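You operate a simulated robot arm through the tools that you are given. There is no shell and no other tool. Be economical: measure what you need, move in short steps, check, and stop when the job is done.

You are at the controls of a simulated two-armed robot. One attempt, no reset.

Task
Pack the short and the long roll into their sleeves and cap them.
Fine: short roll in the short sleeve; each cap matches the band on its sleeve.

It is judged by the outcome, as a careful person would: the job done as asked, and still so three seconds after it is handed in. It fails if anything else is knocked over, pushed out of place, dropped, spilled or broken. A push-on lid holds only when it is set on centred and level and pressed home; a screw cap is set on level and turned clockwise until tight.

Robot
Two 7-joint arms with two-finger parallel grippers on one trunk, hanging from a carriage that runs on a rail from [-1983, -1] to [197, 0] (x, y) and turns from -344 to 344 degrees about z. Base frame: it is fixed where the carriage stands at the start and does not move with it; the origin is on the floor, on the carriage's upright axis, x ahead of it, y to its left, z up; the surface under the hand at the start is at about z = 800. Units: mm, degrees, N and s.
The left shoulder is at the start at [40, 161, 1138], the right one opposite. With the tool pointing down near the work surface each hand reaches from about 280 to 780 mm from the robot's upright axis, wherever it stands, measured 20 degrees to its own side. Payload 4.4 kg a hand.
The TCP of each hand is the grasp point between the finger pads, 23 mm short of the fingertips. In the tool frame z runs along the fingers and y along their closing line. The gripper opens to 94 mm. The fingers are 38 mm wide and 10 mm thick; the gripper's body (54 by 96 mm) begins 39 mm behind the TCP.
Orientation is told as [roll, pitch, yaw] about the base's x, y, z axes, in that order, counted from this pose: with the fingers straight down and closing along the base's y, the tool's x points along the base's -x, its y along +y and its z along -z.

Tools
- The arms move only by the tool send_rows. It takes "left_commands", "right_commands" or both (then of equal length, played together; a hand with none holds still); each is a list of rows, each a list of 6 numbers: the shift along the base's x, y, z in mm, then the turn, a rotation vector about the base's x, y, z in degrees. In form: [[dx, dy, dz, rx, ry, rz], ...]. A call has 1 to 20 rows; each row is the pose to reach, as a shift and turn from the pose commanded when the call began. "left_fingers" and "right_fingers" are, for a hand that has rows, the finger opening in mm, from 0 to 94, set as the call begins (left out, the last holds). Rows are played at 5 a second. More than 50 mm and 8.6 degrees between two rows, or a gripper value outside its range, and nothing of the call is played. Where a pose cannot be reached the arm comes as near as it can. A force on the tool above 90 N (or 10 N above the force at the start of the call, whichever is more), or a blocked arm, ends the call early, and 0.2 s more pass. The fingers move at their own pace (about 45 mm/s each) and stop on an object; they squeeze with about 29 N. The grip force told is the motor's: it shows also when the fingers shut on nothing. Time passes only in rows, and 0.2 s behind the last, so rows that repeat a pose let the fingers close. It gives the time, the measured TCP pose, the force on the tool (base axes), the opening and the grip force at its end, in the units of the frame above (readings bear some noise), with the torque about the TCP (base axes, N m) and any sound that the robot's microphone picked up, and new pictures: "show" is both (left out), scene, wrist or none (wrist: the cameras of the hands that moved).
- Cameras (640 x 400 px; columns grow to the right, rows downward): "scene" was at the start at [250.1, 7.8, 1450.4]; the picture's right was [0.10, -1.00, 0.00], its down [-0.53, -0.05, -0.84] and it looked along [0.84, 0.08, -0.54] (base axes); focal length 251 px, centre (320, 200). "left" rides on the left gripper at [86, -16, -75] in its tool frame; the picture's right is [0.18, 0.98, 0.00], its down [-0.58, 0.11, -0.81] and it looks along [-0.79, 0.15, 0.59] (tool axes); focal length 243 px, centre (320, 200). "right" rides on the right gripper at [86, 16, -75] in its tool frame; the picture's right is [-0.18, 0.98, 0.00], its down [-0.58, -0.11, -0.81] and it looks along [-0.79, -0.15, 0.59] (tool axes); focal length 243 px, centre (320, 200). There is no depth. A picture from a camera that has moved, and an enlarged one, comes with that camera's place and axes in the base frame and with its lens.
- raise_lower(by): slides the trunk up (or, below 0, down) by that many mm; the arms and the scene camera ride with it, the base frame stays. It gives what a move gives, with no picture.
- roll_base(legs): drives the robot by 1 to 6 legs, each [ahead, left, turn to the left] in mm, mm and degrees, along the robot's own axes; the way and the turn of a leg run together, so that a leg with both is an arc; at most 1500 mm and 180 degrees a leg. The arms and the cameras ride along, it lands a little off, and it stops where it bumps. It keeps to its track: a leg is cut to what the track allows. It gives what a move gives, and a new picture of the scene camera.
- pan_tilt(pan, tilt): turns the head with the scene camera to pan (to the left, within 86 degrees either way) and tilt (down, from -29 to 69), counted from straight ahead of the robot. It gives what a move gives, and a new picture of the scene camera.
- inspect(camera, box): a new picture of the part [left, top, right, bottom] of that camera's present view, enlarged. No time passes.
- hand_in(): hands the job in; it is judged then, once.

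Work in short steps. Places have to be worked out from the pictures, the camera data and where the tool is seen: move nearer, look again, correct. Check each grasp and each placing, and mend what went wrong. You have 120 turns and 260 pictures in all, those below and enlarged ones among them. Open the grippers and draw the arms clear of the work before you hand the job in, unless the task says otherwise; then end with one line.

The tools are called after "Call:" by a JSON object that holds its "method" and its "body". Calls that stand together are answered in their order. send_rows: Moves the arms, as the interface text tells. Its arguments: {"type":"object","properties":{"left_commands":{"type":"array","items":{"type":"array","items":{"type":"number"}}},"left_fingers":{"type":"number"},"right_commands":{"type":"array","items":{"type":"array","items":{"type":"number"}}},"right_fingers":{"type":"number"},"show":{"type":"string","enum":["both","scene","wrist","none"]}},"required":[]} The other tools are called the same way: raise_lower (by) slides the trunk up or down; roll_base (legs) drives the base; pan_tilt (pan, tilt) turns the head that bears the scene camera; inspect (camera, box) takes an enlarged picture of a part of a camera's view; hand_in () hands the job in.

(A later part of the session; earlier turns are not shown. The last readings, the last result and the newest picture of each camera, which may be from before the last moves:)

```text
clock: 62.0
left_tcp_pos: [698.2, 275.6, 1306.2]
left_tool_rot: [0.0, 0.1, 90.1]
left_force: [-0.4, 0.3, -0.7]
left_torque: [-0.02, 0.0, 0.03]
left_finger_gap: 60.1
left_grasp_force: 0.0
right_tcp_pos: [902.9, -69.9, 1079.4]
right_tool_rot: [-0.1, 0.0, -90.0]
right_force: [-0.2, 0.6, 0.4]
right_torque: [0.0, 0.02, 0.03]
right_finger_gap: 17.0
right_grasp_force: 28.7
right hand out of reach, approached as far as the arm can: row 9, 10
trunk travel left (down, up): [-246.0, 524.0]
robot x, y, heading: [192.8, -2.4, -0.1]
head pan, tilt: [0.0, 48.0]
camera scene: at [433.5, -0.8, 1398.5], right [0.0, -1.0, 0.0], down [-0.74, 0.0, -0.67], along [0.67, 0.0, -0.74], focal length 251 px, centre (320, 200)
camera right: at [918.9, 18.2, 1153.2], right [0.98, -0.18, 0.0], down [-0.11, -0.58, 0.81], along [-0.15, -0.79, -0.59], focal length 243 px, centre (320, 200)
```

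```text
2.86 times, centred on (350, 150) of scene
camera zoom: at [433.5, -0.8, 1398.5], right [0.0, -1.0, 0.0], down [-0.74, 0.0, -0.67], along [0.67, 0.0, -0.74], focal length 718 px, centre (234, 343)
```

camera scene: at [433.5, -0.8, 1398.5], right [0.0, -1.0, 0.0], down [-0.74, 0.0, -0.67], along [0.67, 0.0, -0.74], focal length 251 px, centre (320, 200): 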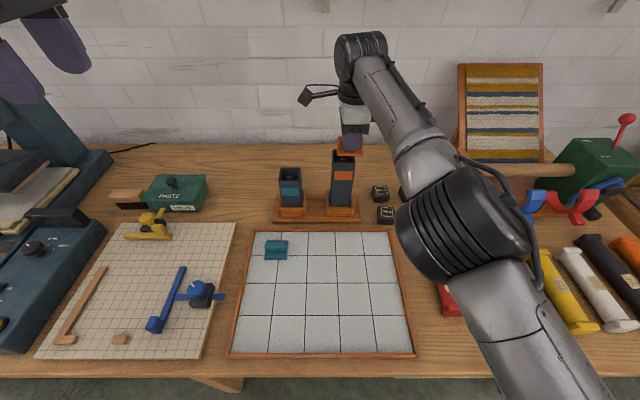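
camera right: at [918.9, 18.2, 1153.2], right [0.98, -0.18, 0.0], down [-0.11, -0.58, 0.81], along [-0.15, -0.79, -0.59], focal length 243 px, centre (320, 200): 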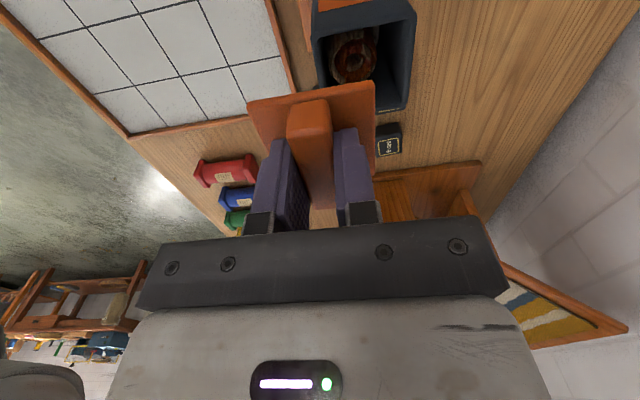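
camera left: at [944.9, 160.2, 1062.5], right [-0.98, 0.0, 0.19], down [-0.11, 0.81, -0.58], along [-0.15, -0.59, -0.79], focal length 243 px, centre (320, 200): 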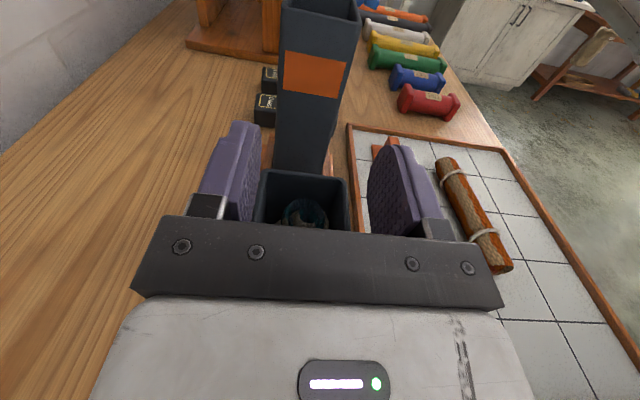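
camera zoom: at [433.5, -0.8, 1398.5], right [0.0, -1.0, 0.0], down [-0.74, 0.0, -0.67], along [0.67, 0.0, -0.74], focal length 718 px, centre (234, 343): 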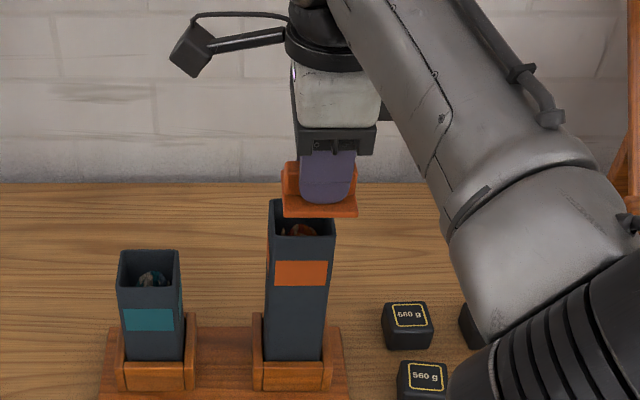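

Tool-down reach tops out at x=903 because the wrist is above the shoulder. I raise the trunk 150 mm and then bring the hand back down with the arm.

Call:
{"method": "raise_lower", "body": {"by": 150}}

Call:
{"method": "send_rows", "body": {"right_commands": [[0, 0, -40, 0, 0, 0], [0, 0, -80, 0, 0, 0], [0, 0, -120, 0, 0, 0], [9, 3, -140, 0, 0, 0], [18, 6, -145, 0, 0, 0], [27, 9, -145, 0, 0, 0]]}}

Call:
{"method": "inspect", "body": {"camera": "scene", "box": [270, 130, 430, 270]}}

```text
clock: 63.8
left_tcp_pos: [697.5, 275.3, 1455.1]
left_tool_rot: [0.0, 0.0, 90.1]
left_force: [0.0, 0.8, -0.3]
left_torque: [0.0, -0.02, 0.01]
left_finger_gap: 60.3
left_grasp_force: 0.0
right_tcp_pos: [902.6, -68.8, 1229.6]
right_tool_rot: [-0.1, 0.0, -90.2]
right_force: [-0.6, 0.5, 0.6]
right_torque: [0.04, -0.01, -0.02]
right_finger_gap: 16.6
right_grasp_force: 28.7
trunk travel left (down, up): [-396.0, 374.0]
robot x, y, heading: [194.2, -0.9, 0.2]
head pan, tilt: [0.0, 48.0]
```

```text
clock: 65.2
left_tcp_pos: [699.0, 276.6, 1456.1]
left_tool_rot: [0.0, 0.0, 90.1]
left_force: [-0.2, 0.4, -0.1]
left_torque: [-0.03, -0.01, 0.03]
left_finger_gap: 60.0
left_grasp_force: 0.0
right_tcp_pos: [914.7, -64.7, 1080.6]
right_tool_rot: [-0.1, 0.0, -90.0]
right_force: [0.4, -0.2, -0.5]
right_torque: [-0.03, 0.0, 0.0]
right_finger_gap: 16.8
right_grasp_force: 29.4
right hand out of reach, approached as far as the arm can: row 5, 6
trunk travel left (down, up): [-396.0, 374.0]
robot x, y, heading: [191.7, -2.0, -0.0]
head pan, tilt: [0.0, 48.0]
camera scene: at [433.8, -0.4, 1548.6], right [0.0, -1.0, 0.0], down [-0.74, 0.0, -0.67], along [0.67, 0.0, -0.74], focal length 251 px, centre (320, 200)
camera right: at [930.5, 22.6, 1155.8], right [0.98, -0.18, 0.0], down [-0.11, -0.58, 0.81], along [-0.15, -0.79, -0.59], focal length 243 px, centre (320, 200)
```

scene: 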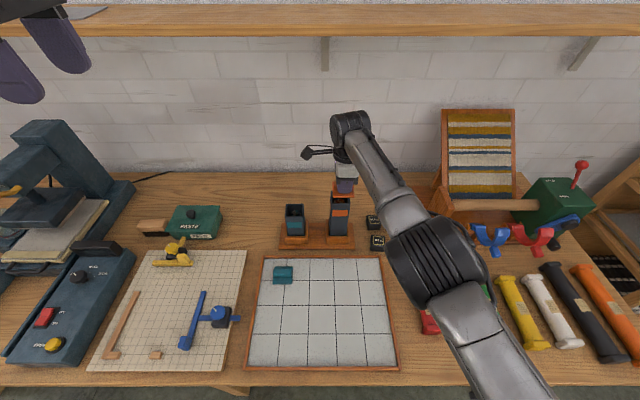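
right: 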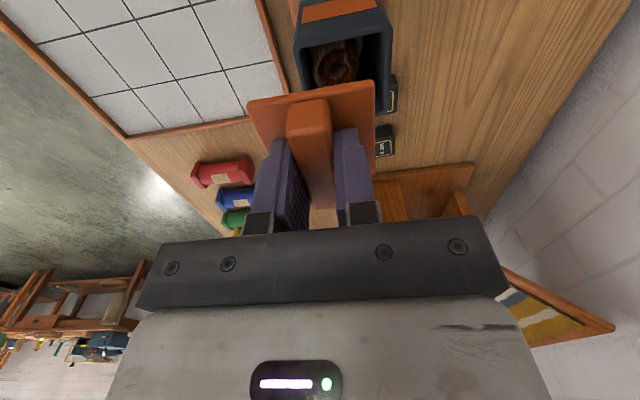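

```text
2.86 times, centred on (350, 200) of scene
camera zoom: at [433.8, -0.4, 1548.6], right [0.0, -1.0, 0.0], down [-0.74, 0.0, -0.67], along [0.67, 0.0, -0.74], focal length 718 px, centre (234, 200)
```

zoom: 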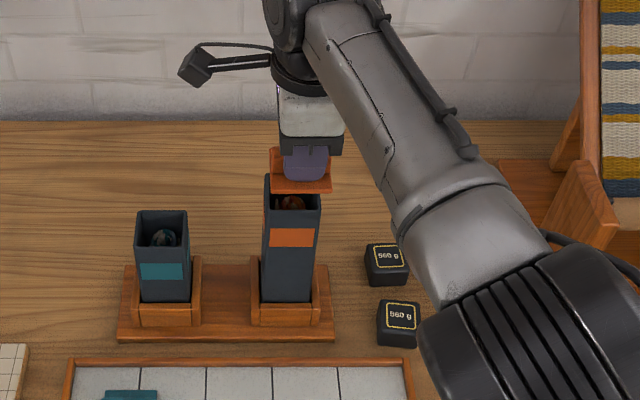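

x=915 is the limit here. Turning the robot 15° left brings the right shoulder ~40 mm forward; I first retract slightly, then turn.

Call:
{"method": "send_rows", "body": {"right_commands": [[-30, -20, 40, 0, 0, 0], [-60, -50, 60, 0, 0, 0], [-80, -90, 60, 0, 0, 0], [-80, -130, 60, 0, 0, 0]], "show": "none"}}

Call:
{"method": "roll_base", "body": {"legs": [[0, 0, 16]]}}

```text
refused: row 1 steps farther than a row can; nothing moved
```

```text
clock: 66.5
left_tcp_pos: [602.5, 405.3, 1455.6]
left_tool_rot: [0.0, 0.0, 106.1]
left_force: [0.1, 0.1, -0.1]
left_torque: [-0.02, -0.01, -0.01]
left_finger_gap: 59.9
left_grasp_force: 0.1
right_tcp_pos: [904.6, 136.5, 1082.5]
right_tool_rot: [-0.1, 0.0, -74.0]
right_force: [0.1, -0.9, -1.2]
right_torque: [-0.01, -0.01, 0.03]
right_finger_gap: 16.8
right_grasp_force: 28.9
trunk travel left (down, up): [-396.0, 374.0]
robot x, y, heading: [194.1, 1.8, 16.4]
head pan, tilt: [0.0, 48.0]
camera scene: at [424.3, 65.5, 1548.5], right [0.28, -0.96, 0.0], down [-0.71, -0.2, -0.67], along [0.64, 0.18, -0.74], focal length 251 px, centre (320, 200)
```

scene: 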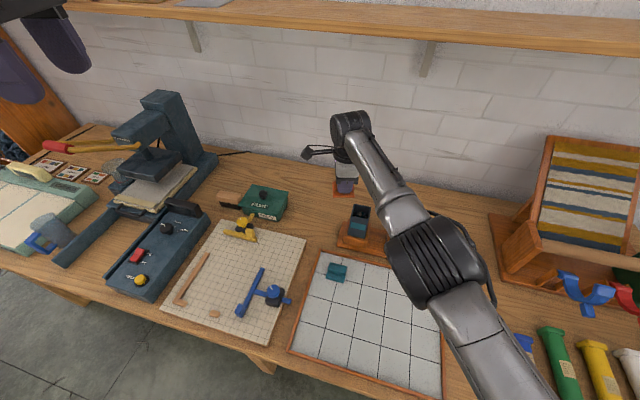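

The turn cleared the sleeves. Now move the cap back over the long sleeve (dy≈-197, yaw -16), and pan the head right.

Call:
{"method": "send_rows", "body": {"right_commands": [[0, -40, 5, 0, 0, -3.2], [0, -80, 5, 0, 0, -6.4], [0, -120, 5, 0, 0, -9.6], [5, -160, 5, 0, 0, -12.8], [15, -197, 5, 0, 0, -16.1], [26, -197, 5, 0, 0, -16.1]], "show": "wrist"}}

Call:
{"method": "pan_tilt", "body": {"pan": -20, "tilt": 48}}

Call:
{"method": "inspect", "body": {"camera": "scene", "box": [240, 130, 400, 270]}}

```text
clock: 67.9
left_tcp_pos: [602.9, 404.2, 1455.5]
left_tool_rot: [0.0, 0.0, 106.3]
left_force: [0.2, -0.3, -0.2]
left_torque: [0.01, 0.0, 0.01]
left_finger_gap: 60.2
left_grasp_force: 0.0
right_tcp_pos: [931.3, -61.5, 1087.8]
right_tool_rot: [-0.1, -0.1, -90.1]
right_force: [0.0, -0.3, 0.2]
right_torque: [0.03, -0.01, -0.03]
right_finger_gap: 16.8
right_grasp_force: 29.1
trunk travel left (down, up): [-396.0, 374.0]
robot x, y, heading: [191.5, 2.0, 15.8]
head pan, tilt: [0.0, 48.0]
camera right: at [946.8, 26.2, 1161.4], right [0.98, -0.19, 0.0], down [-0.11, -0.58, 0.81], along [-0.15, -0.79, -0.59], focal length 243 px, centre (320, 200)
```

right: 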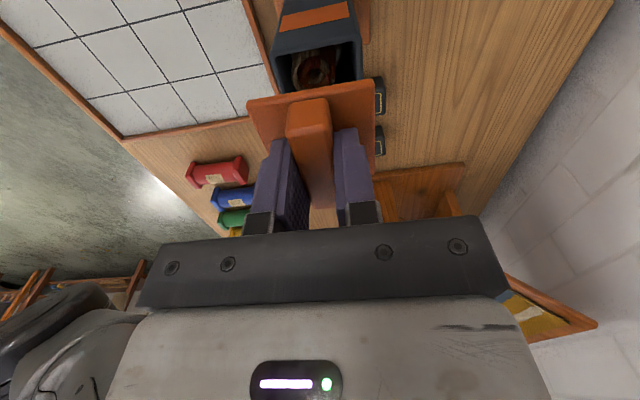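

```text
clock: 68.8
left_tcp_pos: [603.0, 404.7, 1455.5]
left_tool_rot: [0.0, 0.0, 106.2]
left_force: [0.0, 0.6, -0.2]
left_torque: [0.02, 0.02, 0.01]
left_finger_gap: 59.8
left_grasp_force: 0.1
right_tcp_pos: [930.9, -62.2, 1088.4]
right_tool_rot: [-0.1, 0.0, -90.2]
right_force: [0.6, -0.2, 0.5]
right_torque: [0.02, 0.01, -0.02]
right_finger_gap: 16.9
right_grasp_force: 28.9
trunk travel left (down, up): [-396.0, 374.0]
robot x, y, heading: [195.5, -2.5, 16.1]
head pan, tilt: [-20.0, 48.0]
camera scene: at [427.2, 38.1, 1548.5], right [-0.07, -1.0, 0.0], down [-0.74, 0.05, -0.67], along [0.67, -0.05, -0.74], focal length 251 px, centre (320, 200)
```

scene: 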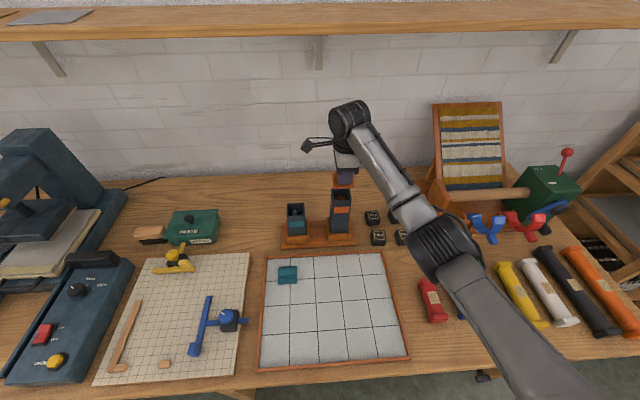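

```text
2.86 times, centred on (320, 200) of scene
camera zoom: at [427.2, 38.1, 1548.5], right [-0.07, -1.0, 0.0], down [-0.74, 0.05, -0.67], along [0.67, -0.05, -0.74], focal length 718 px, centre (320, 200)
```

zoom: 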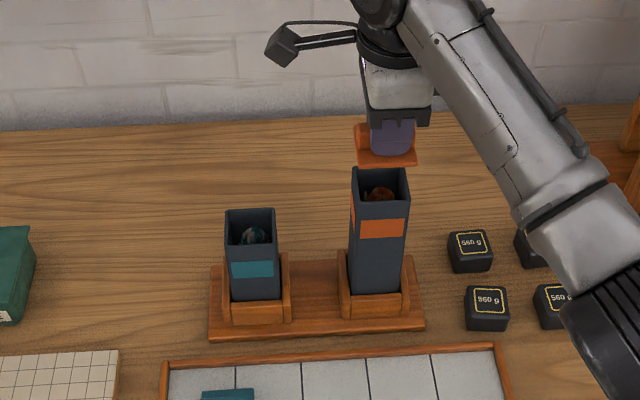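

Now reachable at (931,-62). I zoom the wrist view to compare the cap plate with the sleeve rim.

Call:
{"method": "inspect", "body": {"camera": "right", "box": [230, 0, 400, 110]}}

Call:
{"method": "inspect", "body": {"camera": "scene", "box": [310, 155, 370, 215]}}

```text
3.64 times, centred on (315, 55) of right
camera zoom: at [946.7, 25.6, 1161.4], right [0.98, -0.19, 0.0], down [-0.11, -0.58, 0.81], along [-0.15, -0.79, -0.59], focal length 882 px, centre (338, 727)
```

zoom: 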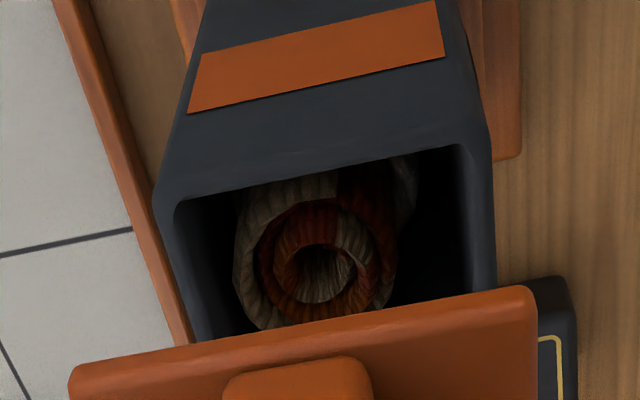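

```text
6.67 times, centred on (340, 185) of scene
camera zoom: at [427.2, 38.1, 1548.5], right [-0.07, -1.0, 0.0], down [-0.74, 0.05, -0.67], along [0.67, -0.05, -0.74], focal length 1676 px, centre (187, 300)
```

zoom: 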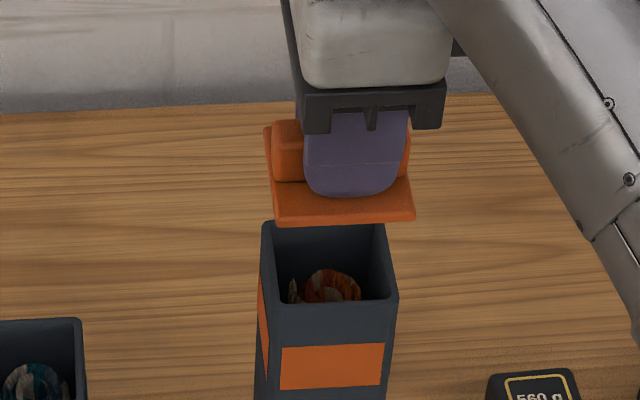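

Cap centre (930.5,-60.4) vs sleeve (932.5,-60.9): nudge +2 in x, and lower to just above the rim.

Call:
{"method": "send_rows", "body": {"right_commands": [[2, -0.5, -10, 0, 0, 0], [2, -0.5, -25, 0, 0, 0], [2, -0.5, -38, 0, 0, 0]], "show": "none"}}

Call:
{"method": "inspect", "body": {"camera": "right", "box": [230, 0, 400, 110]}}

Call:
{"method": "inspect", "body": {"camera": "scene", "box": [310, 155, 370, 215]}}

```text
clock: 69.6
left_tcp_pos: [601.7, 404.4, 1456.6]
left_tool_rot: [0.0, 0.0, 106.2]
left_force: [0.3, 0.7, 0.3]
left_torque: [0.02, -0.01, 0.01]
left_finger_gap: 60.1
left_grasp_force: 0.1
right_tcp_pos: [933.2, -61.7, 1049.5]
right_tool_rot: [-0.1, 0.0, -90.1]
right_force: [-0.5, 0.2, 0.0]
right_torque: [-0.01, 0.02, -0.01]
right_finger_gap: 17.0
right_grasp_force: 28.8
trunk travel left (down, up): [-396.0, 374.0]
robot x, y, heading: [193.5, -1.8, 15.9]
head pan, tilt: [-20.0, 48.0]
```

```text
3.64 times, centred on (315, 55) of right
camera zoom: at [948.7, 25.8, 1123.0], right [0.98, -0.19, 0.0], down [-0.11, -0.58, 0.81], along [-0.15, -0.79, -0.59], focal length 882 px, centre (338, 727)
```

zoom: 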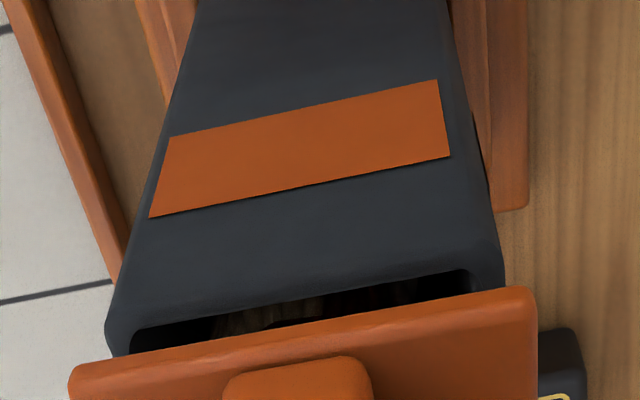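

```text
6.67 times, centred on (340, 185) of scene
camera zoom: at [427.1, 38.1, 1548.5], right [-0.07, -1.0, 0.0], down [-0.74, 0.05, -0.67], along [0.67, -0.05, -0.74], focal length 1676 px, centre (187, 300)
```

zoom: 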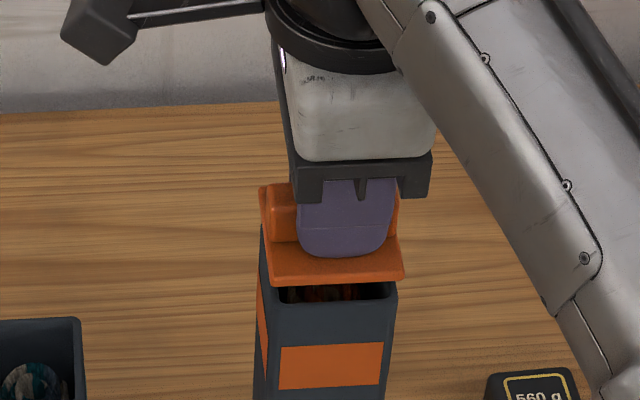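

x and y agree within about 1 mm. Lower slowly to contact.

Call:
{"method": "send_rows", "body": {"right_commands": [[0, 0, -4, 0, 0, 0], [0, 0, -8, 0, 0, 0], [0, 0, -11, 0, 0, 0], [0, 0, -13, 0, 0, 0]], "show": "none"}}

Call:
{"method": "inspect", "body": {"camera": "scene", "box": [310, 155, 370, 215]}}

Call:
{"method": "inspect", "body": {"camera": "right", "box": [230, 0, 400, 110]}}

```text
clock: 70.6
left_tcp_pos: [602.4, 404.8, 1455.5]
left_tool_rot: [0.0, 0.0, 106.2]
left_force: [-1.2, -1.0, -0.1]
left_torque: [-0.02, 0.01, 0.02]
left_finger_gap: 59.8
left_grasp_force: 0.1
right_tcp_pos: [932.7, -61.6, 1036.1]
right_tool_rot: [-0.1, 0.1, -90.1]
right_force: [-0.2, 0.1, -0.4]
right_torque: [0.0, 0.01, 0.0]
right_finger_gap: 16.9
right_grasp_force: 29.0
trunk travel left (down, up): [-396.0, 374.0]
robot x, y, heading: [193.1, 4.2, 16.0]
head pan, tilt: [-20.0, 48.0]
```

```text
6.67 times, centred on (340, 185) of scene
camera zoom: at [427.2, 38.1, 1548.5], right [-0.07, -1.0, 0.0], down [-0.74, 0.05, -0.67], along [0.67, -0.05, -0.74], focal length 1676 px, centre (187, 300)
```

zoom: 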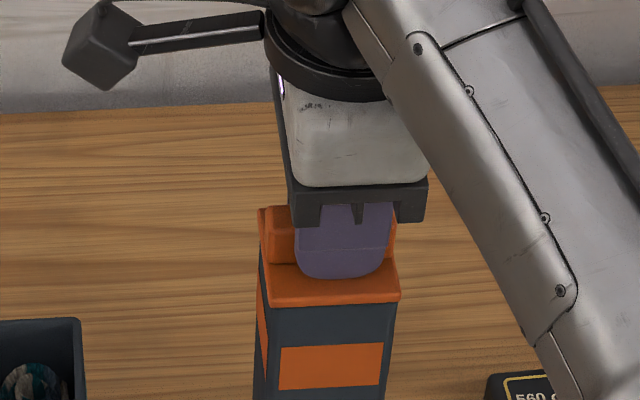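

```text
3.64 times, centred on (315, 55) of right
camera zoom: at [948.7, 25.9, 1109.8], right [0.98, -0.19, 0.0], down [-0.11, -0.58, 0.81], along [-0.15, -0.79, -0.59], focal length 882 px, centre (338, 727)
```

zoom: 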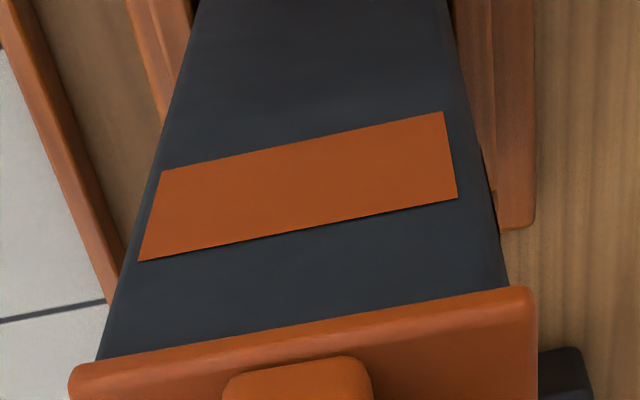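

x is centred; y looks ~1 mm too far to -y in the scene. Shift +1 and press down in small steps.

Call:
{"method": "send_rows", "body": {"right_commands": [[0, 1, 0, 0, 0, 0], [0, 1, -2, 0, 0, 0], [0, 1, -4, 0, 0, 0], [0, 1, -5, 0, 0, 0]], "show": "none"}}

Call:
{"method": "inspect", "body": {"camera": "scene", "box": [310, 155, 370, 215]}}

```text
clock: 71.6
left_tcp_pos: [604.7, 405.4, 1457.6]
left_tool_rot: [0.0, 0.0, 106.2]
left_force: [0.6, -0.2, -0.6]
left_torque: [0.0, 0.01, 0.01]
left_finger_gap: 59.8
left_grasp_force: 0.1
right_tcp_pos: [936.0, -60.8, 1036.2]
right_tool_rot: [0.4, 0.1, -90.0]
right_force: [-6.0, -1.2, 33.5]
right_torque: [-0.1, 0.63, -0.02]
right_finger_gap: 17.1
right_grasp_force: 28.8
trunk travel left (down, up): [-396.0, 374.0]
robot x, y, heading: [195.8, -2.8, 15.9]
head pan, tilt: [-20.0, 48.0]
heard: snap
```

```text
6.67 times, centred on (340, 185) of scene
camera zoom: at [428.5, 37.8, 1549.4], right [-0.07, -1.0, 0.0], down [-0.74, 0.05, -0.67], along [0.67, -0.05, -0.74], focal length 1676 px, centre (187, 300)
```

zoom: 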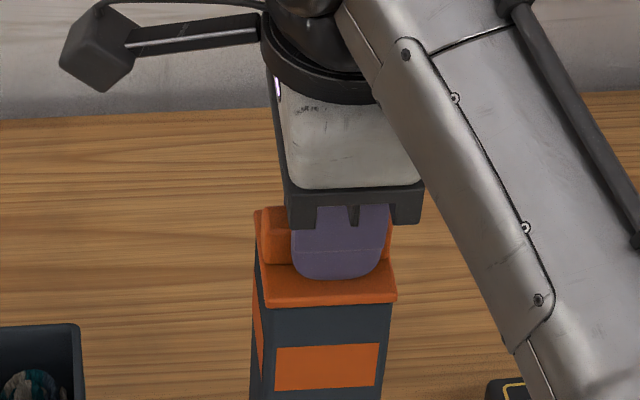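

A snap was heard with 33 N: the cap is home. I relieve the push, open, and lift off.

Call:
{"method": "send_rows", "body": {"right_commands": [[0, 0, 3, 0, 0, 0], [0, 0, 5, 0, 0, 0]], "show": "none"}}

Call:
{"method": "send_rows", "body": {"right_commands": [[0, 0, 0, 0, 0, 0], [0, 0, 0, 0, 0, 0], [0, 0, 0, 0, 0, 0]], "right_fingers": 40, "show": "none"}}

Call:
{"method": "send_rows", "body": {"right_commands": [[0, 0, 20, 0, 0, 0], [0, 0, 60, 0, 0, 0], [0, 0, 100, 0, 0, 0], [0, 0, 130, 0, 0, 0]], "show": "wrist"}}

Call:
{"method": "inspect", "body": {"camera": "scene", "box": [270, 155, 370, 255]}}

```text
clock: 72.2
left_tcp_pos: [603.9, 404.2, 1455.2]
left_tool_rot: [0.0, 0.0, 106.2]
left_force: [0.4, -0.5, 0.6]
left_torque: [0.0, -0.02, -0.03]
left_finger_gap: 59.9
left_grasp_force: 0.0
right_tcp_pos: [934.8, -60.5, 1037.5]
right_tool_rot: [0.1, 0.0, -90.1]
right_force: [-1.7, 0.3, 15.8]
right_torque: [0.19, -0.14, 0.02]
right_finger_gap: 16.9
right_grasp_force: 28.8
trunk travel left (down, up): [-396.0, 374.0]
robot x, y, heading: [191.8, -0.1, 15.9]
head pan, tilt: [-20.0, 48.0]
```

```text
clock: 73.0
left_tcp_pos: [603.3, 404.9, 1454.9]
left_tool_rot: [0.0, 0.0, 106.3]
left_force: [0.9, -1.2, -0.3]
left_torque: [-0.02, -0.02, 0.04]
left_finger_gap: 60.3
left_grasp_force: 0.2
right_tcp_pos: [934.3, -60.8, 1035.7]
right_tool_rot: [-0.1, 0.1, -90.1]
right_force: [1.1, -0.1, 9.1]
right_torque: [0.01, -0.05, -0.01]
right_finger_gap: 37.3
right_grasp_force: 0.0
trunk travel left (down, up): [-396.0, 374.0]
robot x, y, heading: [191.3, -2.4, 16.0]
head pan, tilt: [-20.0, 48.0]
```

```text
clock: 74.0
left_tcp_pos: [603.9, 404.4, 1454.7]
left_tool_rot: [0.0, 0.0, 106.2]
left_force: [0.5, -0.3, -0.2]
left_torque: [-0.02, -0.02, 0.04]
left_finger_gap: 60.0
left_grasp_force: 0.1
right_tcp_pos: [933.7, -59.8, 1165.9]
right_tool_rot: [0.0, 0.0, -90.1]
right_force: [-0.2, -0.1, 0.0]
right_torque: [0.04, -0.01, 0.0]
right_finger_gap: 40.1
right_grasp_force: 0.1
trunk travel left (down, up): [-396.0, 374.0]
robot x, y, heading: [190.7, -1.3, 16.2]
head pan, tilt: [-20.0, 48.0]
camera right: at [949.4, 26.3, 1239.0], right [0.98, -0.19, 0.0], down [-0.11, -0.58, 0.81], along [-0.15, -0.79, -0.59], focal length 243 px, centre (320, 200)
```

right: 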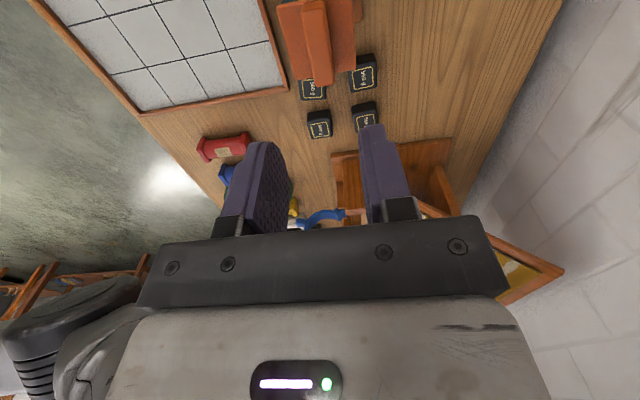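

```text
4.00 times, centred on (320, 205) of scene
camera zoom: at [427.6, 37.8, 1548.5], right [-0.07, -1.0, 0.0], down [-0.74, 0.05, -0.67], along [0.67, -0.05, -0.74], focal length 1006 px, centre (320, 180)
```

zoom: 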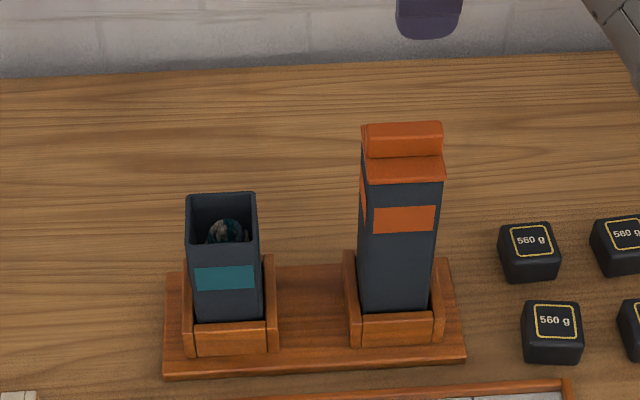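

Orange cap is seated level. Now retract the right hand, turn the robot to the other side (-32°) to favour the left arm, and lower the trunk 60.

Call:
{"method": "send_rows", "body": {"right_commands": [[-40, -20, 20, 0, 0, 0], [-80, -40, 40, 0, 0, 0], [-120, -60, 60, 0, 0, 0], [-160, -80, 80, 0, 0, 0], [-200, -100, 90, 0, 0, 0]], "show": "none"}}

Call:
{"method": "roll_base", "body": {"legs": [[0, 0, -32]]}}

Call:
{"method": "raise_lower", "body": {"by": -60}}

Call:
{"method": "pan_tilt", "body": {"pan": 20, "tilt": 48}}

```text
clock: 75.2
left_tcp_pos: [601.8, 404.2, 1455.2]
left_tool_rot: [0.0, -0.1, 106.3]
left_force: [1.2, 0.2, 0.1]
left_torque: [-0.04, 0.0, 0.02]
left_finger_gap: 59.6
left_grasp_force: 0.0
right_tcp_pos: [732.0, -161.2, 1256.4]
right_tool_rot: [-0.1, 0.0, -90.2]
right_force: [-0.1, -1.2, 0.3]
right_torque: [-0.03, -0.01, -0.03]
right_finger_gap: 40.1
right_grasp_force: 0.1
trunk travel left (down, up): [-396.0, 374.0]
robot x, y, heading: [195.0, 2.3, 16.1]
head pan, tilt: [-20.0, 48.0]
```

```text
clock: 77.1
left_tcp_pos: [755.3, 125.3, 1455.7]
left_tool_rot: [0.0, 0.0, 74.1]
left_force: [0.0, -0.5, -0.5]
left_torque: [0.02, 0.02, 0.03]
left_finger_gap: 60.0
left_grasp_force: 0.1
right_tcp_pos: [566.5, -423.1, 1256.8]
right_tool_rot: [0.0, 0.0, -122.2]
right_force: [-0.5, -0.4, -0.2]
right_torque: [-0.02, 0.03, 0.0]
right_finger_gap: 39.9
right_grasp_force: 0.0
trunk travel left (down, up): [-396.0, 374.0]
robot x, y, heading: [193.6, -0.3, -16.0]
head pan, tilt: [-20.0, 48.0]
camera scene: at [412.2, -91.5, 1548.5], right [-0.59, -0.81, 0.0], down [-0.6, 0.44, -0.67], along [0.54, -0.39, -0.74], focal length 251 px, centre (320, 200)
```

scene: 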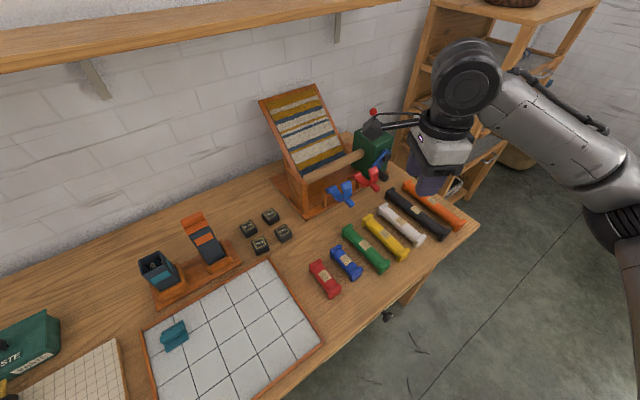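

```text
clock: 78.1
left_tcp_pos: [755.5, 126.2, 1396.2]
left_tool_rot: [0.0, 0.0, 74.1]
left_force: [-0.7, 1.0, -0.4]
left_torque: [-0.01, -0.02, 0.02]
left_finger_gap: 60.2
left_grasp_force: 0.1
right_tcp_pos: [566.7, -423.0, 1197.7]
right_tool_rot: [0.1, 0.0, -122.3]
right_force: [0.6, -0.9, -1.3]
right_torque: [0.01, 0.0, -0.02]
right_finger_gap: 39.8
right_grasp_force: 0.1
trunk travel left (down, up): [-336.0, 434.0]
robot x, y, heading: [195.1, 0.7, -16.3]
head pan, tilt: [-20.0, 48.0]
```

```text
clock: 79.2
left_tcp_pos: [756.0, 125.4, 1396.0]
left_tool_rot: [0.1, 0.0, 74.2]
left_force: [-0.5, 0.2, 0.2]
left_torque: [0.0, -0.01, -0.01]
left_finger_gap: 59.7
left_grasp_force: 0.1
right_tcp_pos: [566.1, -423.1, 1197.5]
right_tool_rot: [-0.1, 0.1, -122.2]
right_force: [0.0, -0.1, 0.5]
right_torque: [0.0, 0.01, 0.04]
right_finger_gap: 40.1
right_grasp_force: 0.0
trunk travel left (down, up): [-336.0, 434.0]
robot x, y, heading: [186.6, -0.1, -16.0]
head pan, tilt: [20.0, 48.0]
camera scene: at [427.2, -39.6, 1488.5], right [0.07, -1.0, 0.0], down [-0.74, -0.05, -0.67], along [0.67, 0.05, -0.74], focal length 251 px, centre (320, 200)
```

scene: 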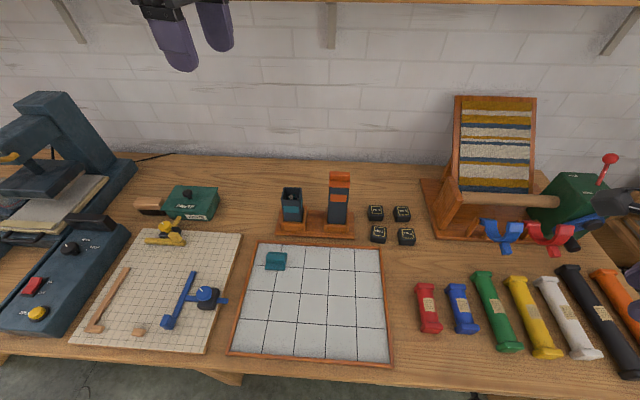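

Left hand down over the teal cap (~783,116), yaw +16 to square up.

Call:
{"method": "send_rows", "body": {"left_commands": [[3, -1, -40, 0, 0, 1.5], [6, -2, -80, 0, 0, 3], [9, -3, -120, 0, 0, 4.5], [12, -4, -160, 0, 0, 6], [15, -5, -200, 0, 0, 7.5], [18, -6, -240, 0, 0, 9], [21, -7, -280, 0, 0, 10.5], [24, -8, -320, 0, 0, 12], [27, -9, -360, 0, 0, 14], [27, -10, -400, 0, 0, 15.9], [27, -10, -436, 0, 0, 15.9]], "left_fingers": 50, "show": "none"}}

Call:
{"method": "inspect", "body": {"camera": "left", "box": [220, 0, 420, 125]}}

```text
clock: 81.6
left_tcp_pos: [781.7, 116.0, 958.3]
left_tool_rot: [0.0, -0.1, 90.0]
left_force: [-0.5, -0.5, 0.2]
left_torque: [0.04, -0.02, -0.01]
left_finger_gap: 49.9
left_grasp_force: 0.1
right_tcp_pos: [565.5, -423.5, 1197.4]
right_tool_rot: [-0.1, 0.0, -122.2]
right_force: [0.0, 0.5, 0.6]
right_torque: [0.02, -0.02, -0.01]
right_finger_gap: 39.9
right_grasp_force: 0.1
trunk travel left (down, up): [-336.0, 434.0]
robot x, y, heading: [192.9, -1.3, -16.0]
head pan, tilt: [20.0, 48.0]
```

```text
3.20 times, centred on (320, 62) of left
camera zoom: at [797.2, 29.7, 1033.1], right [-0.98, -0.18, 0.0], down [-0.11, 0.58, 0.81], along [-0.15, 0.79, -0.59], focal length 776 px, centre (320, 640)
```

zoom: 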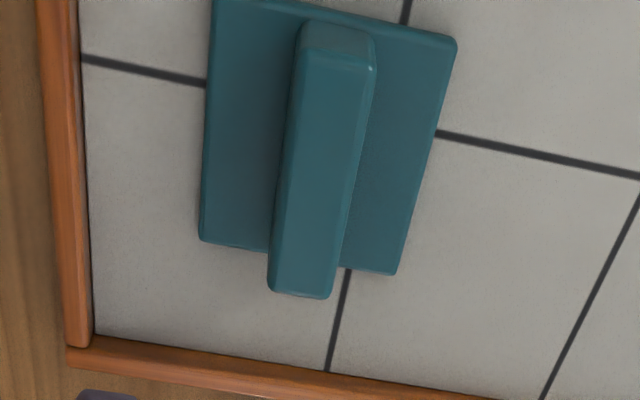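

Teal cap centre (781.7,117), square. Descend onto the fin at z=837 and close.

Call:
{"method": "send_rows", "body": {"left_commands": [[0, 1, -40, 0, 0, 0], [0, 1, -80, 0, 0, 0], [0, 1, -105, 0, 0, 0], [0, 1, -121, 0, 0, 0]], "show": "wrist"}}

```text
clock: 82.6
left_tcp_pos: [782.8, 116.7, 837.2]
left_tool_rot: [0.1, 0.0, 90.0]
left_force: [-0.5, 0.2, -0.2]
left_torque: [0.0, 0.01, -0.03]
left_finger_gap: 50.1
left_grasp_force: 0.1
right_tcp_pos: [566.1, -423.2, 1197.0]
right_tool_rot: [-0.1, 0.0, -122.2]
right_force: [0.8, 0.2, 0.3]
right_torque: [0.03, 0.0, -0.05]
right_finger_gap: 40.0
right_grasp_force: 0.0
trunk travel left (down, up): [-336.0, 434.0]
robot x, y, heading: [195.6, -0.8, -15.9]
head pan, tilt: [20.0, 48.0]
camera left: at [797.9, 30.0, 912.1], right [-0.98, -0.18, 0.0], down [-0.11, 0.58, 0.81], along [-0.15, 0.79, -0.59], focal length 243 px, centre (320, 200)
```

left: 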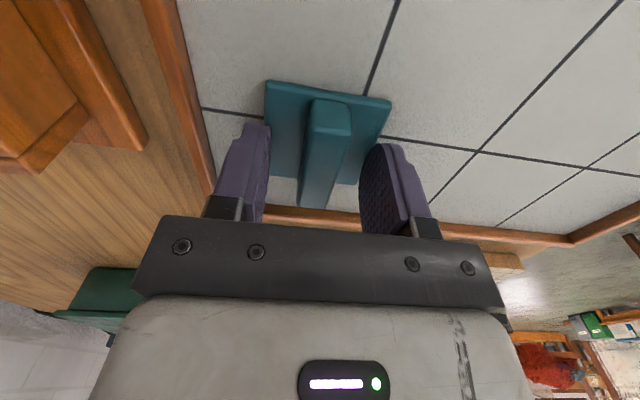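

Fin lies between the fingers. Close, then lift and carry over the short sleeve.

Call:
{"method": "send_rows", "body": {"left_commands": [[0, 0, 0, 0, 0, 0], [0, 0, 0, 0, 0, 0], [0, 0, 0, 0, 0, 0], [0, 0, 0, 0, 0, 0]], "left_fingers": 0, "show": "none"}}

Call:
{"method": "send_rows", "body": {"left_commands": [[0, 0, 30, 0, 0, 0], [0, 0, 75, 0, 0, 0], [0, 0, 120, 0, 0, 0], [0, 0, 165, 0, 0, 0], [0, 0, 190, 0, 0, 0], [40, -10, 195, 0, 0, 0], [80, -20, 195, 0, 0, 0], [115, -30, 195, 0, 0, 0], [150, -37, 195, 0, 0, 0]], "show": "wrist"}}

Call:
{"method": "inspect", "body": {"camera": "scene", "box": [270, 150, 370, 240]}}

```text
clock: 83.6
left_tcp_pos: [781.3, 116.3, 838.3]
left_tool_rot: [-0.1, 0.0, 90.0]
left_force: [-0.4, 0.7, 0.1]
left_torque: [-0.01, 0.02, -0.02]
left_finger_gap: 16.9
left_grasp_force: 29.4
right_tcp_pos: [567.1, -423.2, 1196.7]
right_tool_rot: [0.0, 0.0, -122.2]
right_force: [-0.6, 0.4, 0.3]
right_torque: [0.0, 0.02, -0.01]
right_finger_gap: 39.9
right_grasp_force: 0.1
trunk travel left (down, up): [-336.0, 434.0]
robot x, y, heading: [197.3, 2.1, -16.0]
head pan, tilt: [20.0, 48.0]
```

```text
clock: 85.6
left_tcp_pos: [933.0, 80.5, 1033.3]
left_tool_rot: [0.0, 0.1, 89.8]
left_force: [0.0, -0.5, 0.3]
left_torque: [0.01, 0.03, 0.02]
left_finger_gap: 17.0
left_grasp_force: 29.1
right_tcp_pos: [567.0, -423.2, 1196.5]
right_tool_rot: [-0.1, 0.0, -122.3]
right_force: [-0.2, -0.2, 0.0]
right_torque: [0.0, 0.02, 0.01]
right_finger_gap: 40.1
right_grasp_force: 0.0
trunk travel left (down, up): [-336.0, 434.0]
robot x, y, heading: [193.2, -1.9, -16.3]
head pan, tilt: [20.0, 48.0]
camera left: at [949.3, -7.0, 1106.9], right [-0.98, -0.18, 0.0], down [-0.11, 0.58, 0.81], along [-0.15, 0.79, -0.59], focal length 243 px, centre (320, 200)
```

left: 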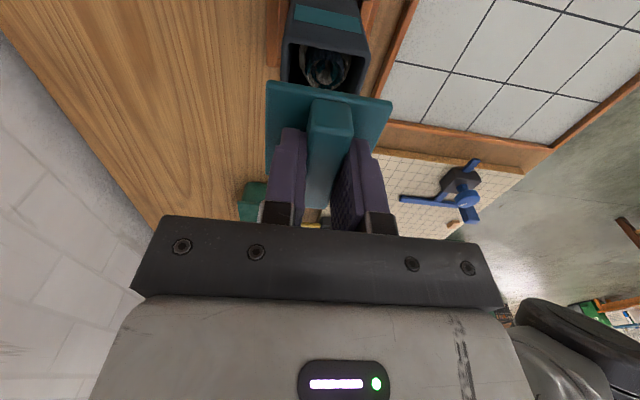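

```text
4.44 times, centred on (320, 195) of scene
camera zoom: at [427.6, -39.8, 1488.7], right [0.07, -1.0, 0.0], down [-0.74, -0.05, -0.67], along [0.67, 0.05, -0.74], focal length 1117 px, centre (320, 222)
```

zoom: 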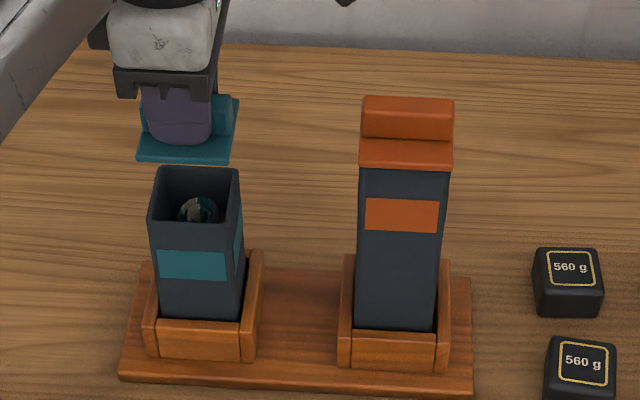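

Gripped and over the short sleeve. I zoom the wrist view for alignment.

Call:
{"method": "inspect", "body": {"camera": "left", "box": [240, 0, 410, 110]}}

Call:
{"method": "inspect", "body": {"camera": "scene", "box": [230, 90, 390, 190]}}

```text
3.64 times, centred on (325, 55) of left
camera zoom: at [949.3, -7.0, 1106.9], right [-0.98, -0.18, 0.0], down [-0.11, 0.58, 0.81], along [-0.15, 0.79, -0.59], focal length 882 px, centre (302, 727)
```

zoom: 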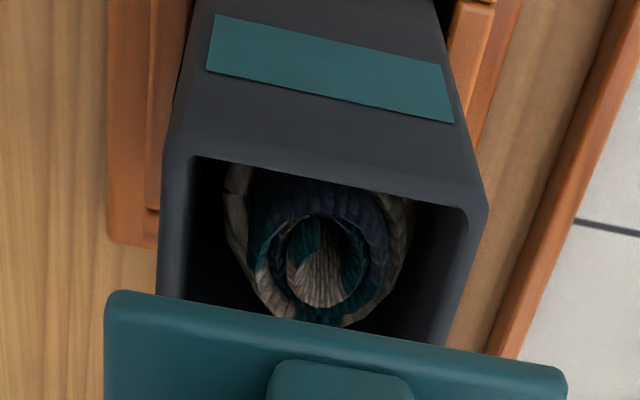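

```text
4.00 times, centred on (310, 140) of scene
camera zoom: at [427.6, -39.8, 1488.7], right [0.07, -1.0, 0.0], down [-0.74, -0.05, -0.67], along [0.67, 0.05, -0.74], focal length 1006 px, centre (360, 440)
```

zoom: 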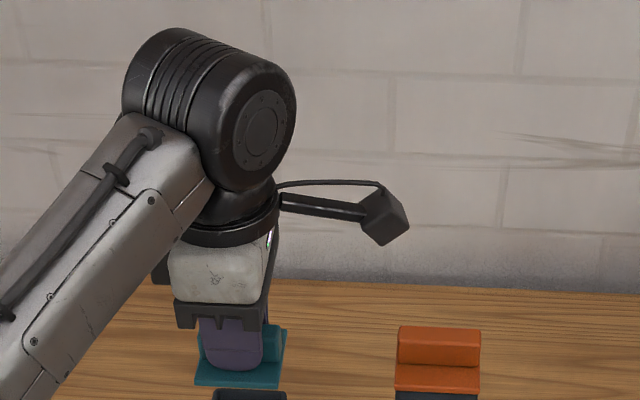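

Pressing in this yaw would bring the hand camera within a few mm of the orange cap. The cap is symmetric, so I turn the hand 180° (camera to the +y side) while high.

Call:
{"method": "send_rows", "body": {"left_commands": [[0, 0, 10, 0, 0, -8], [0, 0, 20, 0, 0, -16], [0, 0, 20, 0, 0, -24], [0, 0, 20, 0, 0, -32], [0, 0, 20, 0, 0, -40], [0, 0, 20, 0, 0, -48], [0, 0, 20, 0, 0, -56], [0, 0, 20, 0, 0, -64], [0, 0, 20, 0, 0, -72], [0, 0, 20, 0, 0, -80], [0, 0, 20, 0, 0, -88], [0, 0, 20, 0, 0, -90]], "show": "none"}}

Call:
{"method": "send_rows", "body": {"left_commands": [[0, 0, 0, 0, 0, -8], [0, 0, 0, 0, 0, -16], [0, 0, 0, 0, 0, -24], [0, 0, 0, 0, 0, -32], [0, 0, 0, 0, 0, -40], [0, 0, 0, 0, 0, -48], [0, 0, 0, 0, 0, -56], [0, 0, 0, 0, 0, -64], [0, 0, 0, 0, 0, -72], [0, 0, 0, 0, 0, -80], [0, 0, 0, 0, 0, -88], [0, 0, 0, 0, 0, -90]]}}

```text
clock: 88.2
left_tcp_pos: [931.8, 79.5, 1052.6]
left_tool_rot: [0.1, 0.0, -0.2]
left_force: [-0.6, 0.3, 0.4]
left_torque: [0.0, -0.02, -0.03]
left_finger_gap: 17.3
left_grasp_force: 28.5
right_tcp_pos: [566.2, -422.9, 1196.5]
right_tool_rot: [0.0, 0.0, -122.2]
right_force: [-0.4, -0.6, -0.7]
right_torque: [0.01, 0.0, -0.01]
right_finger_gap: 40.1
right_grasp_force: 0.1
trunk travel left (down, up): [-336.0, 434.0]
robot x, y, heading: [191.1, 0.2, -16.3]
head pan, tilt: [20.0, 48.0]
```

```text
clock: 90.8
left_tcp_pos: [932.2, 79.3, 1052.9]
left_tool_rot: [-0.1, -0.1, -90.2]
left_force: [1.8, 0.1, -0.9]
left_torque: [0.04, 0.0, -0.01]
left_finger_gap: 17.1
left_grasp_force: 29.0
right_tcp_pos: [566.3, -424.2, 1196.0]
right_tool_rot: [0.0, 0.0, -122.3]
right_force: [-0.7, -0.2, -0.8]
right_torque: [0.01, 0.01, -0.02]
right_finger_gap: 40.1
right_grasp_force: 0.0
trunk travel left (down, up): [-336.0, 434.0]
robot x, y, heading: [195.0, 2.3, -15.9]
head pan, tilt: [20.0, 48.0]
camera scene: at [427.2, -39.5, 1488.5], right [0.07, -1.0, 0.0], down [-0.74, -0.05, -0.67], along [0.67, 0.05, -0.74], focal length 251 px, centre (320, 200)
camera left: at [915.9, 166.8, 1127.4], right [0.98, 0.18, 0.0], down [0.11, -0.58, 0.81], along [0.15, -0.79, -0.59], focal length 243 px, centre (320, 200)
```

scene: 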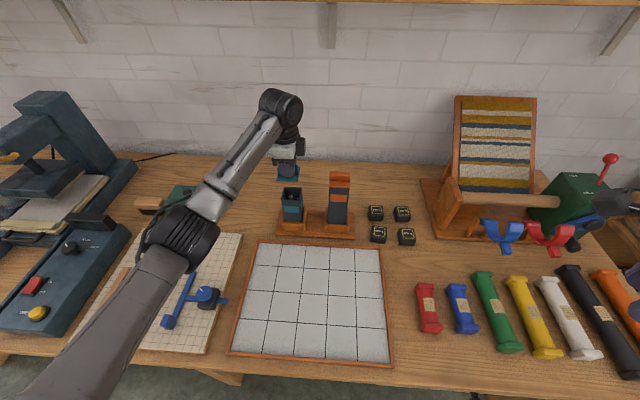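
left: 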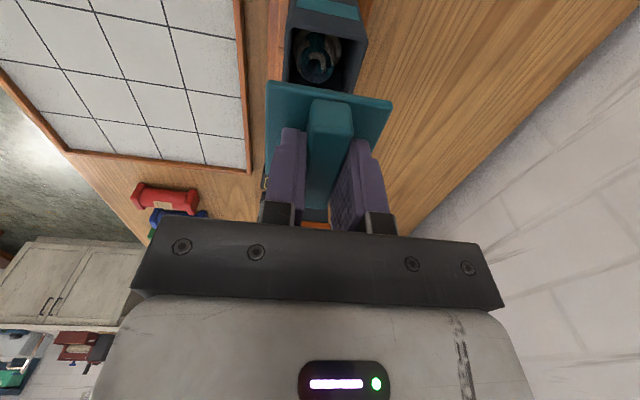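

Turned fine; camera is now on the +y side. Lower to z≈1005 and zoom on the alignment.

Call:
{"method": "send_rows", "body": {"left_commands": [[0, 0, -25, 0, 0, 0], [0, 0, -48, 0, 0, 0]], "show": "none"}}

Call:
{"method": "inspect", "body": {"camera": "left", "box": [240, 0, 410, 110]}}

Call:
{"method": "inspect", "body": {"camera": "scene", "box": [260, 160, 320, 220]}}

```text
clock: 91.4
left_tcp_pos: [930.5, 80.2, 1004.8]
left_tool_rot: [-0.1, 0.0, -90.0]
left_force: [-0.4, 0.6, 0.6]
left_torque: [-0.02, 0.0, -0.01]
left_finger_gap: 17.1
left_grasp_force: 29.3
right_tcp_pos: [566.0, -422.7, 1196.0]
right_tool_rot: [0.0, 0.0, -122.2]
right_force: [-0.5, -0.2, 0.2]
right_torque: [0.01, -0.01, -0.02]
right_finger_gap: 40.3
right_grasp_force: 0.0
trunk travel left (down, up): [-336.0, 434.0]
robot x, y, heading: [191.2, 1.6, -16.1]
head pan, tilt: [20.0, 48.0]
```

```text
3.64 times, centred on (325, 55) of left
camera zoom: at [915.5, 166.8, 1079.1], right [0.98, 0.18, 0.0], down [0.11, -0.58, 0.81], along [0.15, -0.79, -0.59], focal length 882 px, centre (302, 727)
```

zoom: 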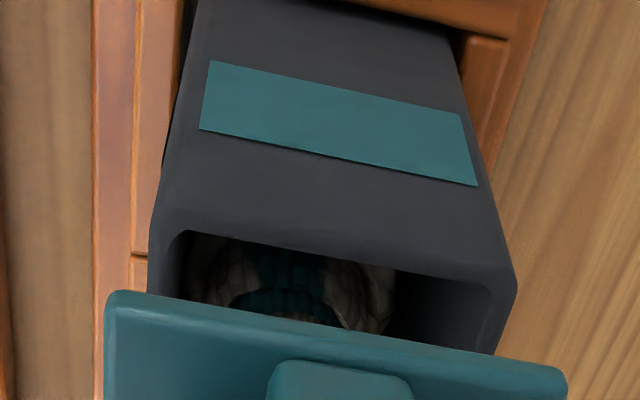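

```text
6.67 times, centred on (290, 190) of scene
camera zoom: at [427.1, -39.5, 1488.5], right [0.07, -1.0, 0.0], down [-0.74, -0.05, -0.67], along [0.67, 0.05, -0.74], focal length 1676 px, centre (520, 267)
```

zoom: 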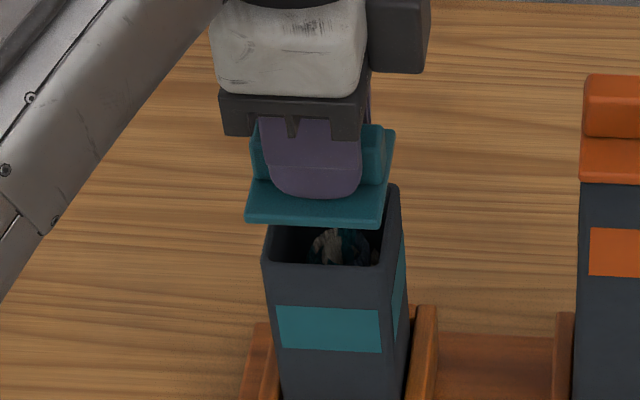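

Cap appears ~2 mm too far to +y, x within 1 mm. Correct y by -1.8 and lower to just above the rim.

Call:
{"method": "send_rows", "body": {"left_commands": [[0.5, -1.8, -8, 0, 0, 0], [0.5, -1.8, -16, 0, 0, 0], [0.5, -1.8, -22, 0, 0, 0]], "show": "none"}}

Call:
{"method": "inspect", "body": {"camera": "left", "box": [240, 0, 410, 110]}}

Call:
{"method": "inspect", "body": {"camera": "scene", "box": [260, 160, 320, 220]}}

```text
clock: 92.2
left_tcp_pos: [932.7, 77.7, 983.3]
left_tool_rot: [0.0, 0.0, -90.0]
left_force: [0.1, 0.4, -0.5]
left_torque: [-0.02, -0.01, 0.01]
left_finger_gap: 16.9
left_grasp_force: 29.1
right_tcp_pos: [566.3, -422.5, 1196.2]
right_tool_rot: [-0.1, -0.1, -122.2]
right_force: [-0.2, -0.5, -0.6]
right_torque: [0.02, 0.01, -0.02]
right_finger_gap: 39.9
right_grasp_force: 0.0
trunk travel left (down, up): [-336.0, 434.0]
robot x, y, heading: [193.2, -1.8, -15.9]
head pan, tilt: [20.0, 48.0]
```

```text
3.64 times, centred on (325, 55) of left
camera zoom: at [916.2, 164.6, 1057.0], right [0.98, 0.18, 0.0], down [0.11, -0.58, 0.81], along [0.15, -0.79, -0.59], focal length 882 px, centre (302, 727)
```

zoom: 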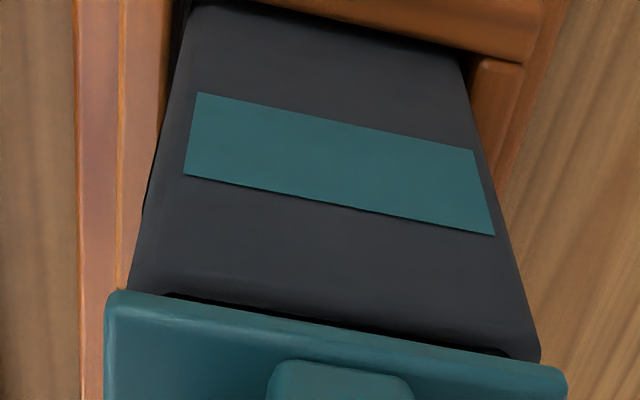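

```text
6.67 times, centred on (290, 190) of scene
camera zoom: at [427.1, -39.6, 1488.5], right [0.07, -1.0, 0.0], down [-0.74, -0.05, -0.67], along [0.67, 0.05, -0.74], focal length 1676 px, centre (520, 267)
```

zoom: 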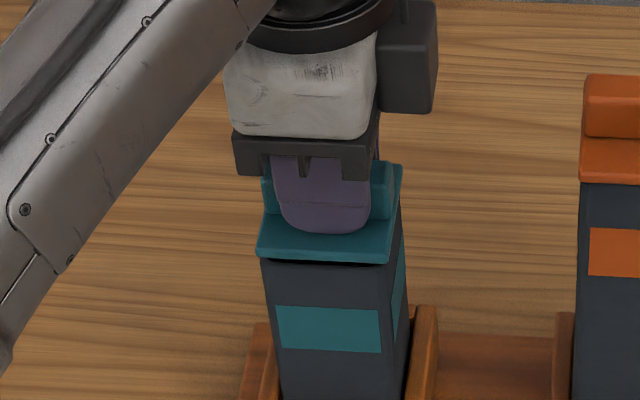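

Centred in both views. Press down in small steps.

Call:
{"method": "send_rows", "body": {"left_commands": [[0, -0.3, -3, 0, 0, 0], [0, -0.3, -6, 0, 0, 0], [0, -0.3, -8, 0, 0, 0], [0, -0.3, -10, 0, 0, 0]], "show": "none"}}

Call:
{"method": "inspect", "body": {"camera": "scene", "box": [260, 160, 320, 220]}}

```text
clock: 93.2
left_tcp_pos: [934.5, 79.2, 976.6]
left_tool_rot: [0.4, -0.1, -90.1]
left_force: [-6.9, 1.8, 25.7]
left_torque: [0.14, 0.45, 0.03]
left_finger_gap: 16.8
left_grasp_force: 29.2
right_tcp_pos: [567.4, -423.0, 1197.4]
right_tool_rot: [0.0, 0.0, -122.2]
right_force: [-0.1, -0.1, -0.6]
right_torque: [-0.04, 0.01, -0.02]
right_finger_gap: 40.1
right_grasp_force: 0.0
trunk travel left (down, up): [-336.0, 434.0]
robot x, y, heading: [192.2, -1.1, -16.2]
head pan, tilt: [20.0, 48.0]
heard: snap
```

```text
6.67 times, centred on (290, 190) of scene
camera zoom: at [427.9, -39.1, 1489.2], right [0.07, -1.0, 0.0], down [-0.74, -0.05, -0.67], along [0.67, 0.05, -0.74], focal length 1676 px, centre (520, 267)
```

zoom: 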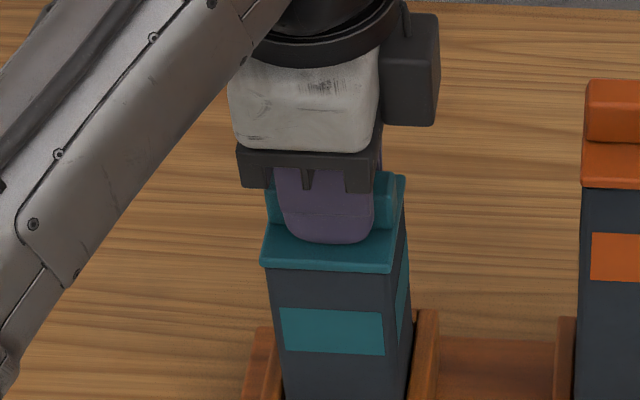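

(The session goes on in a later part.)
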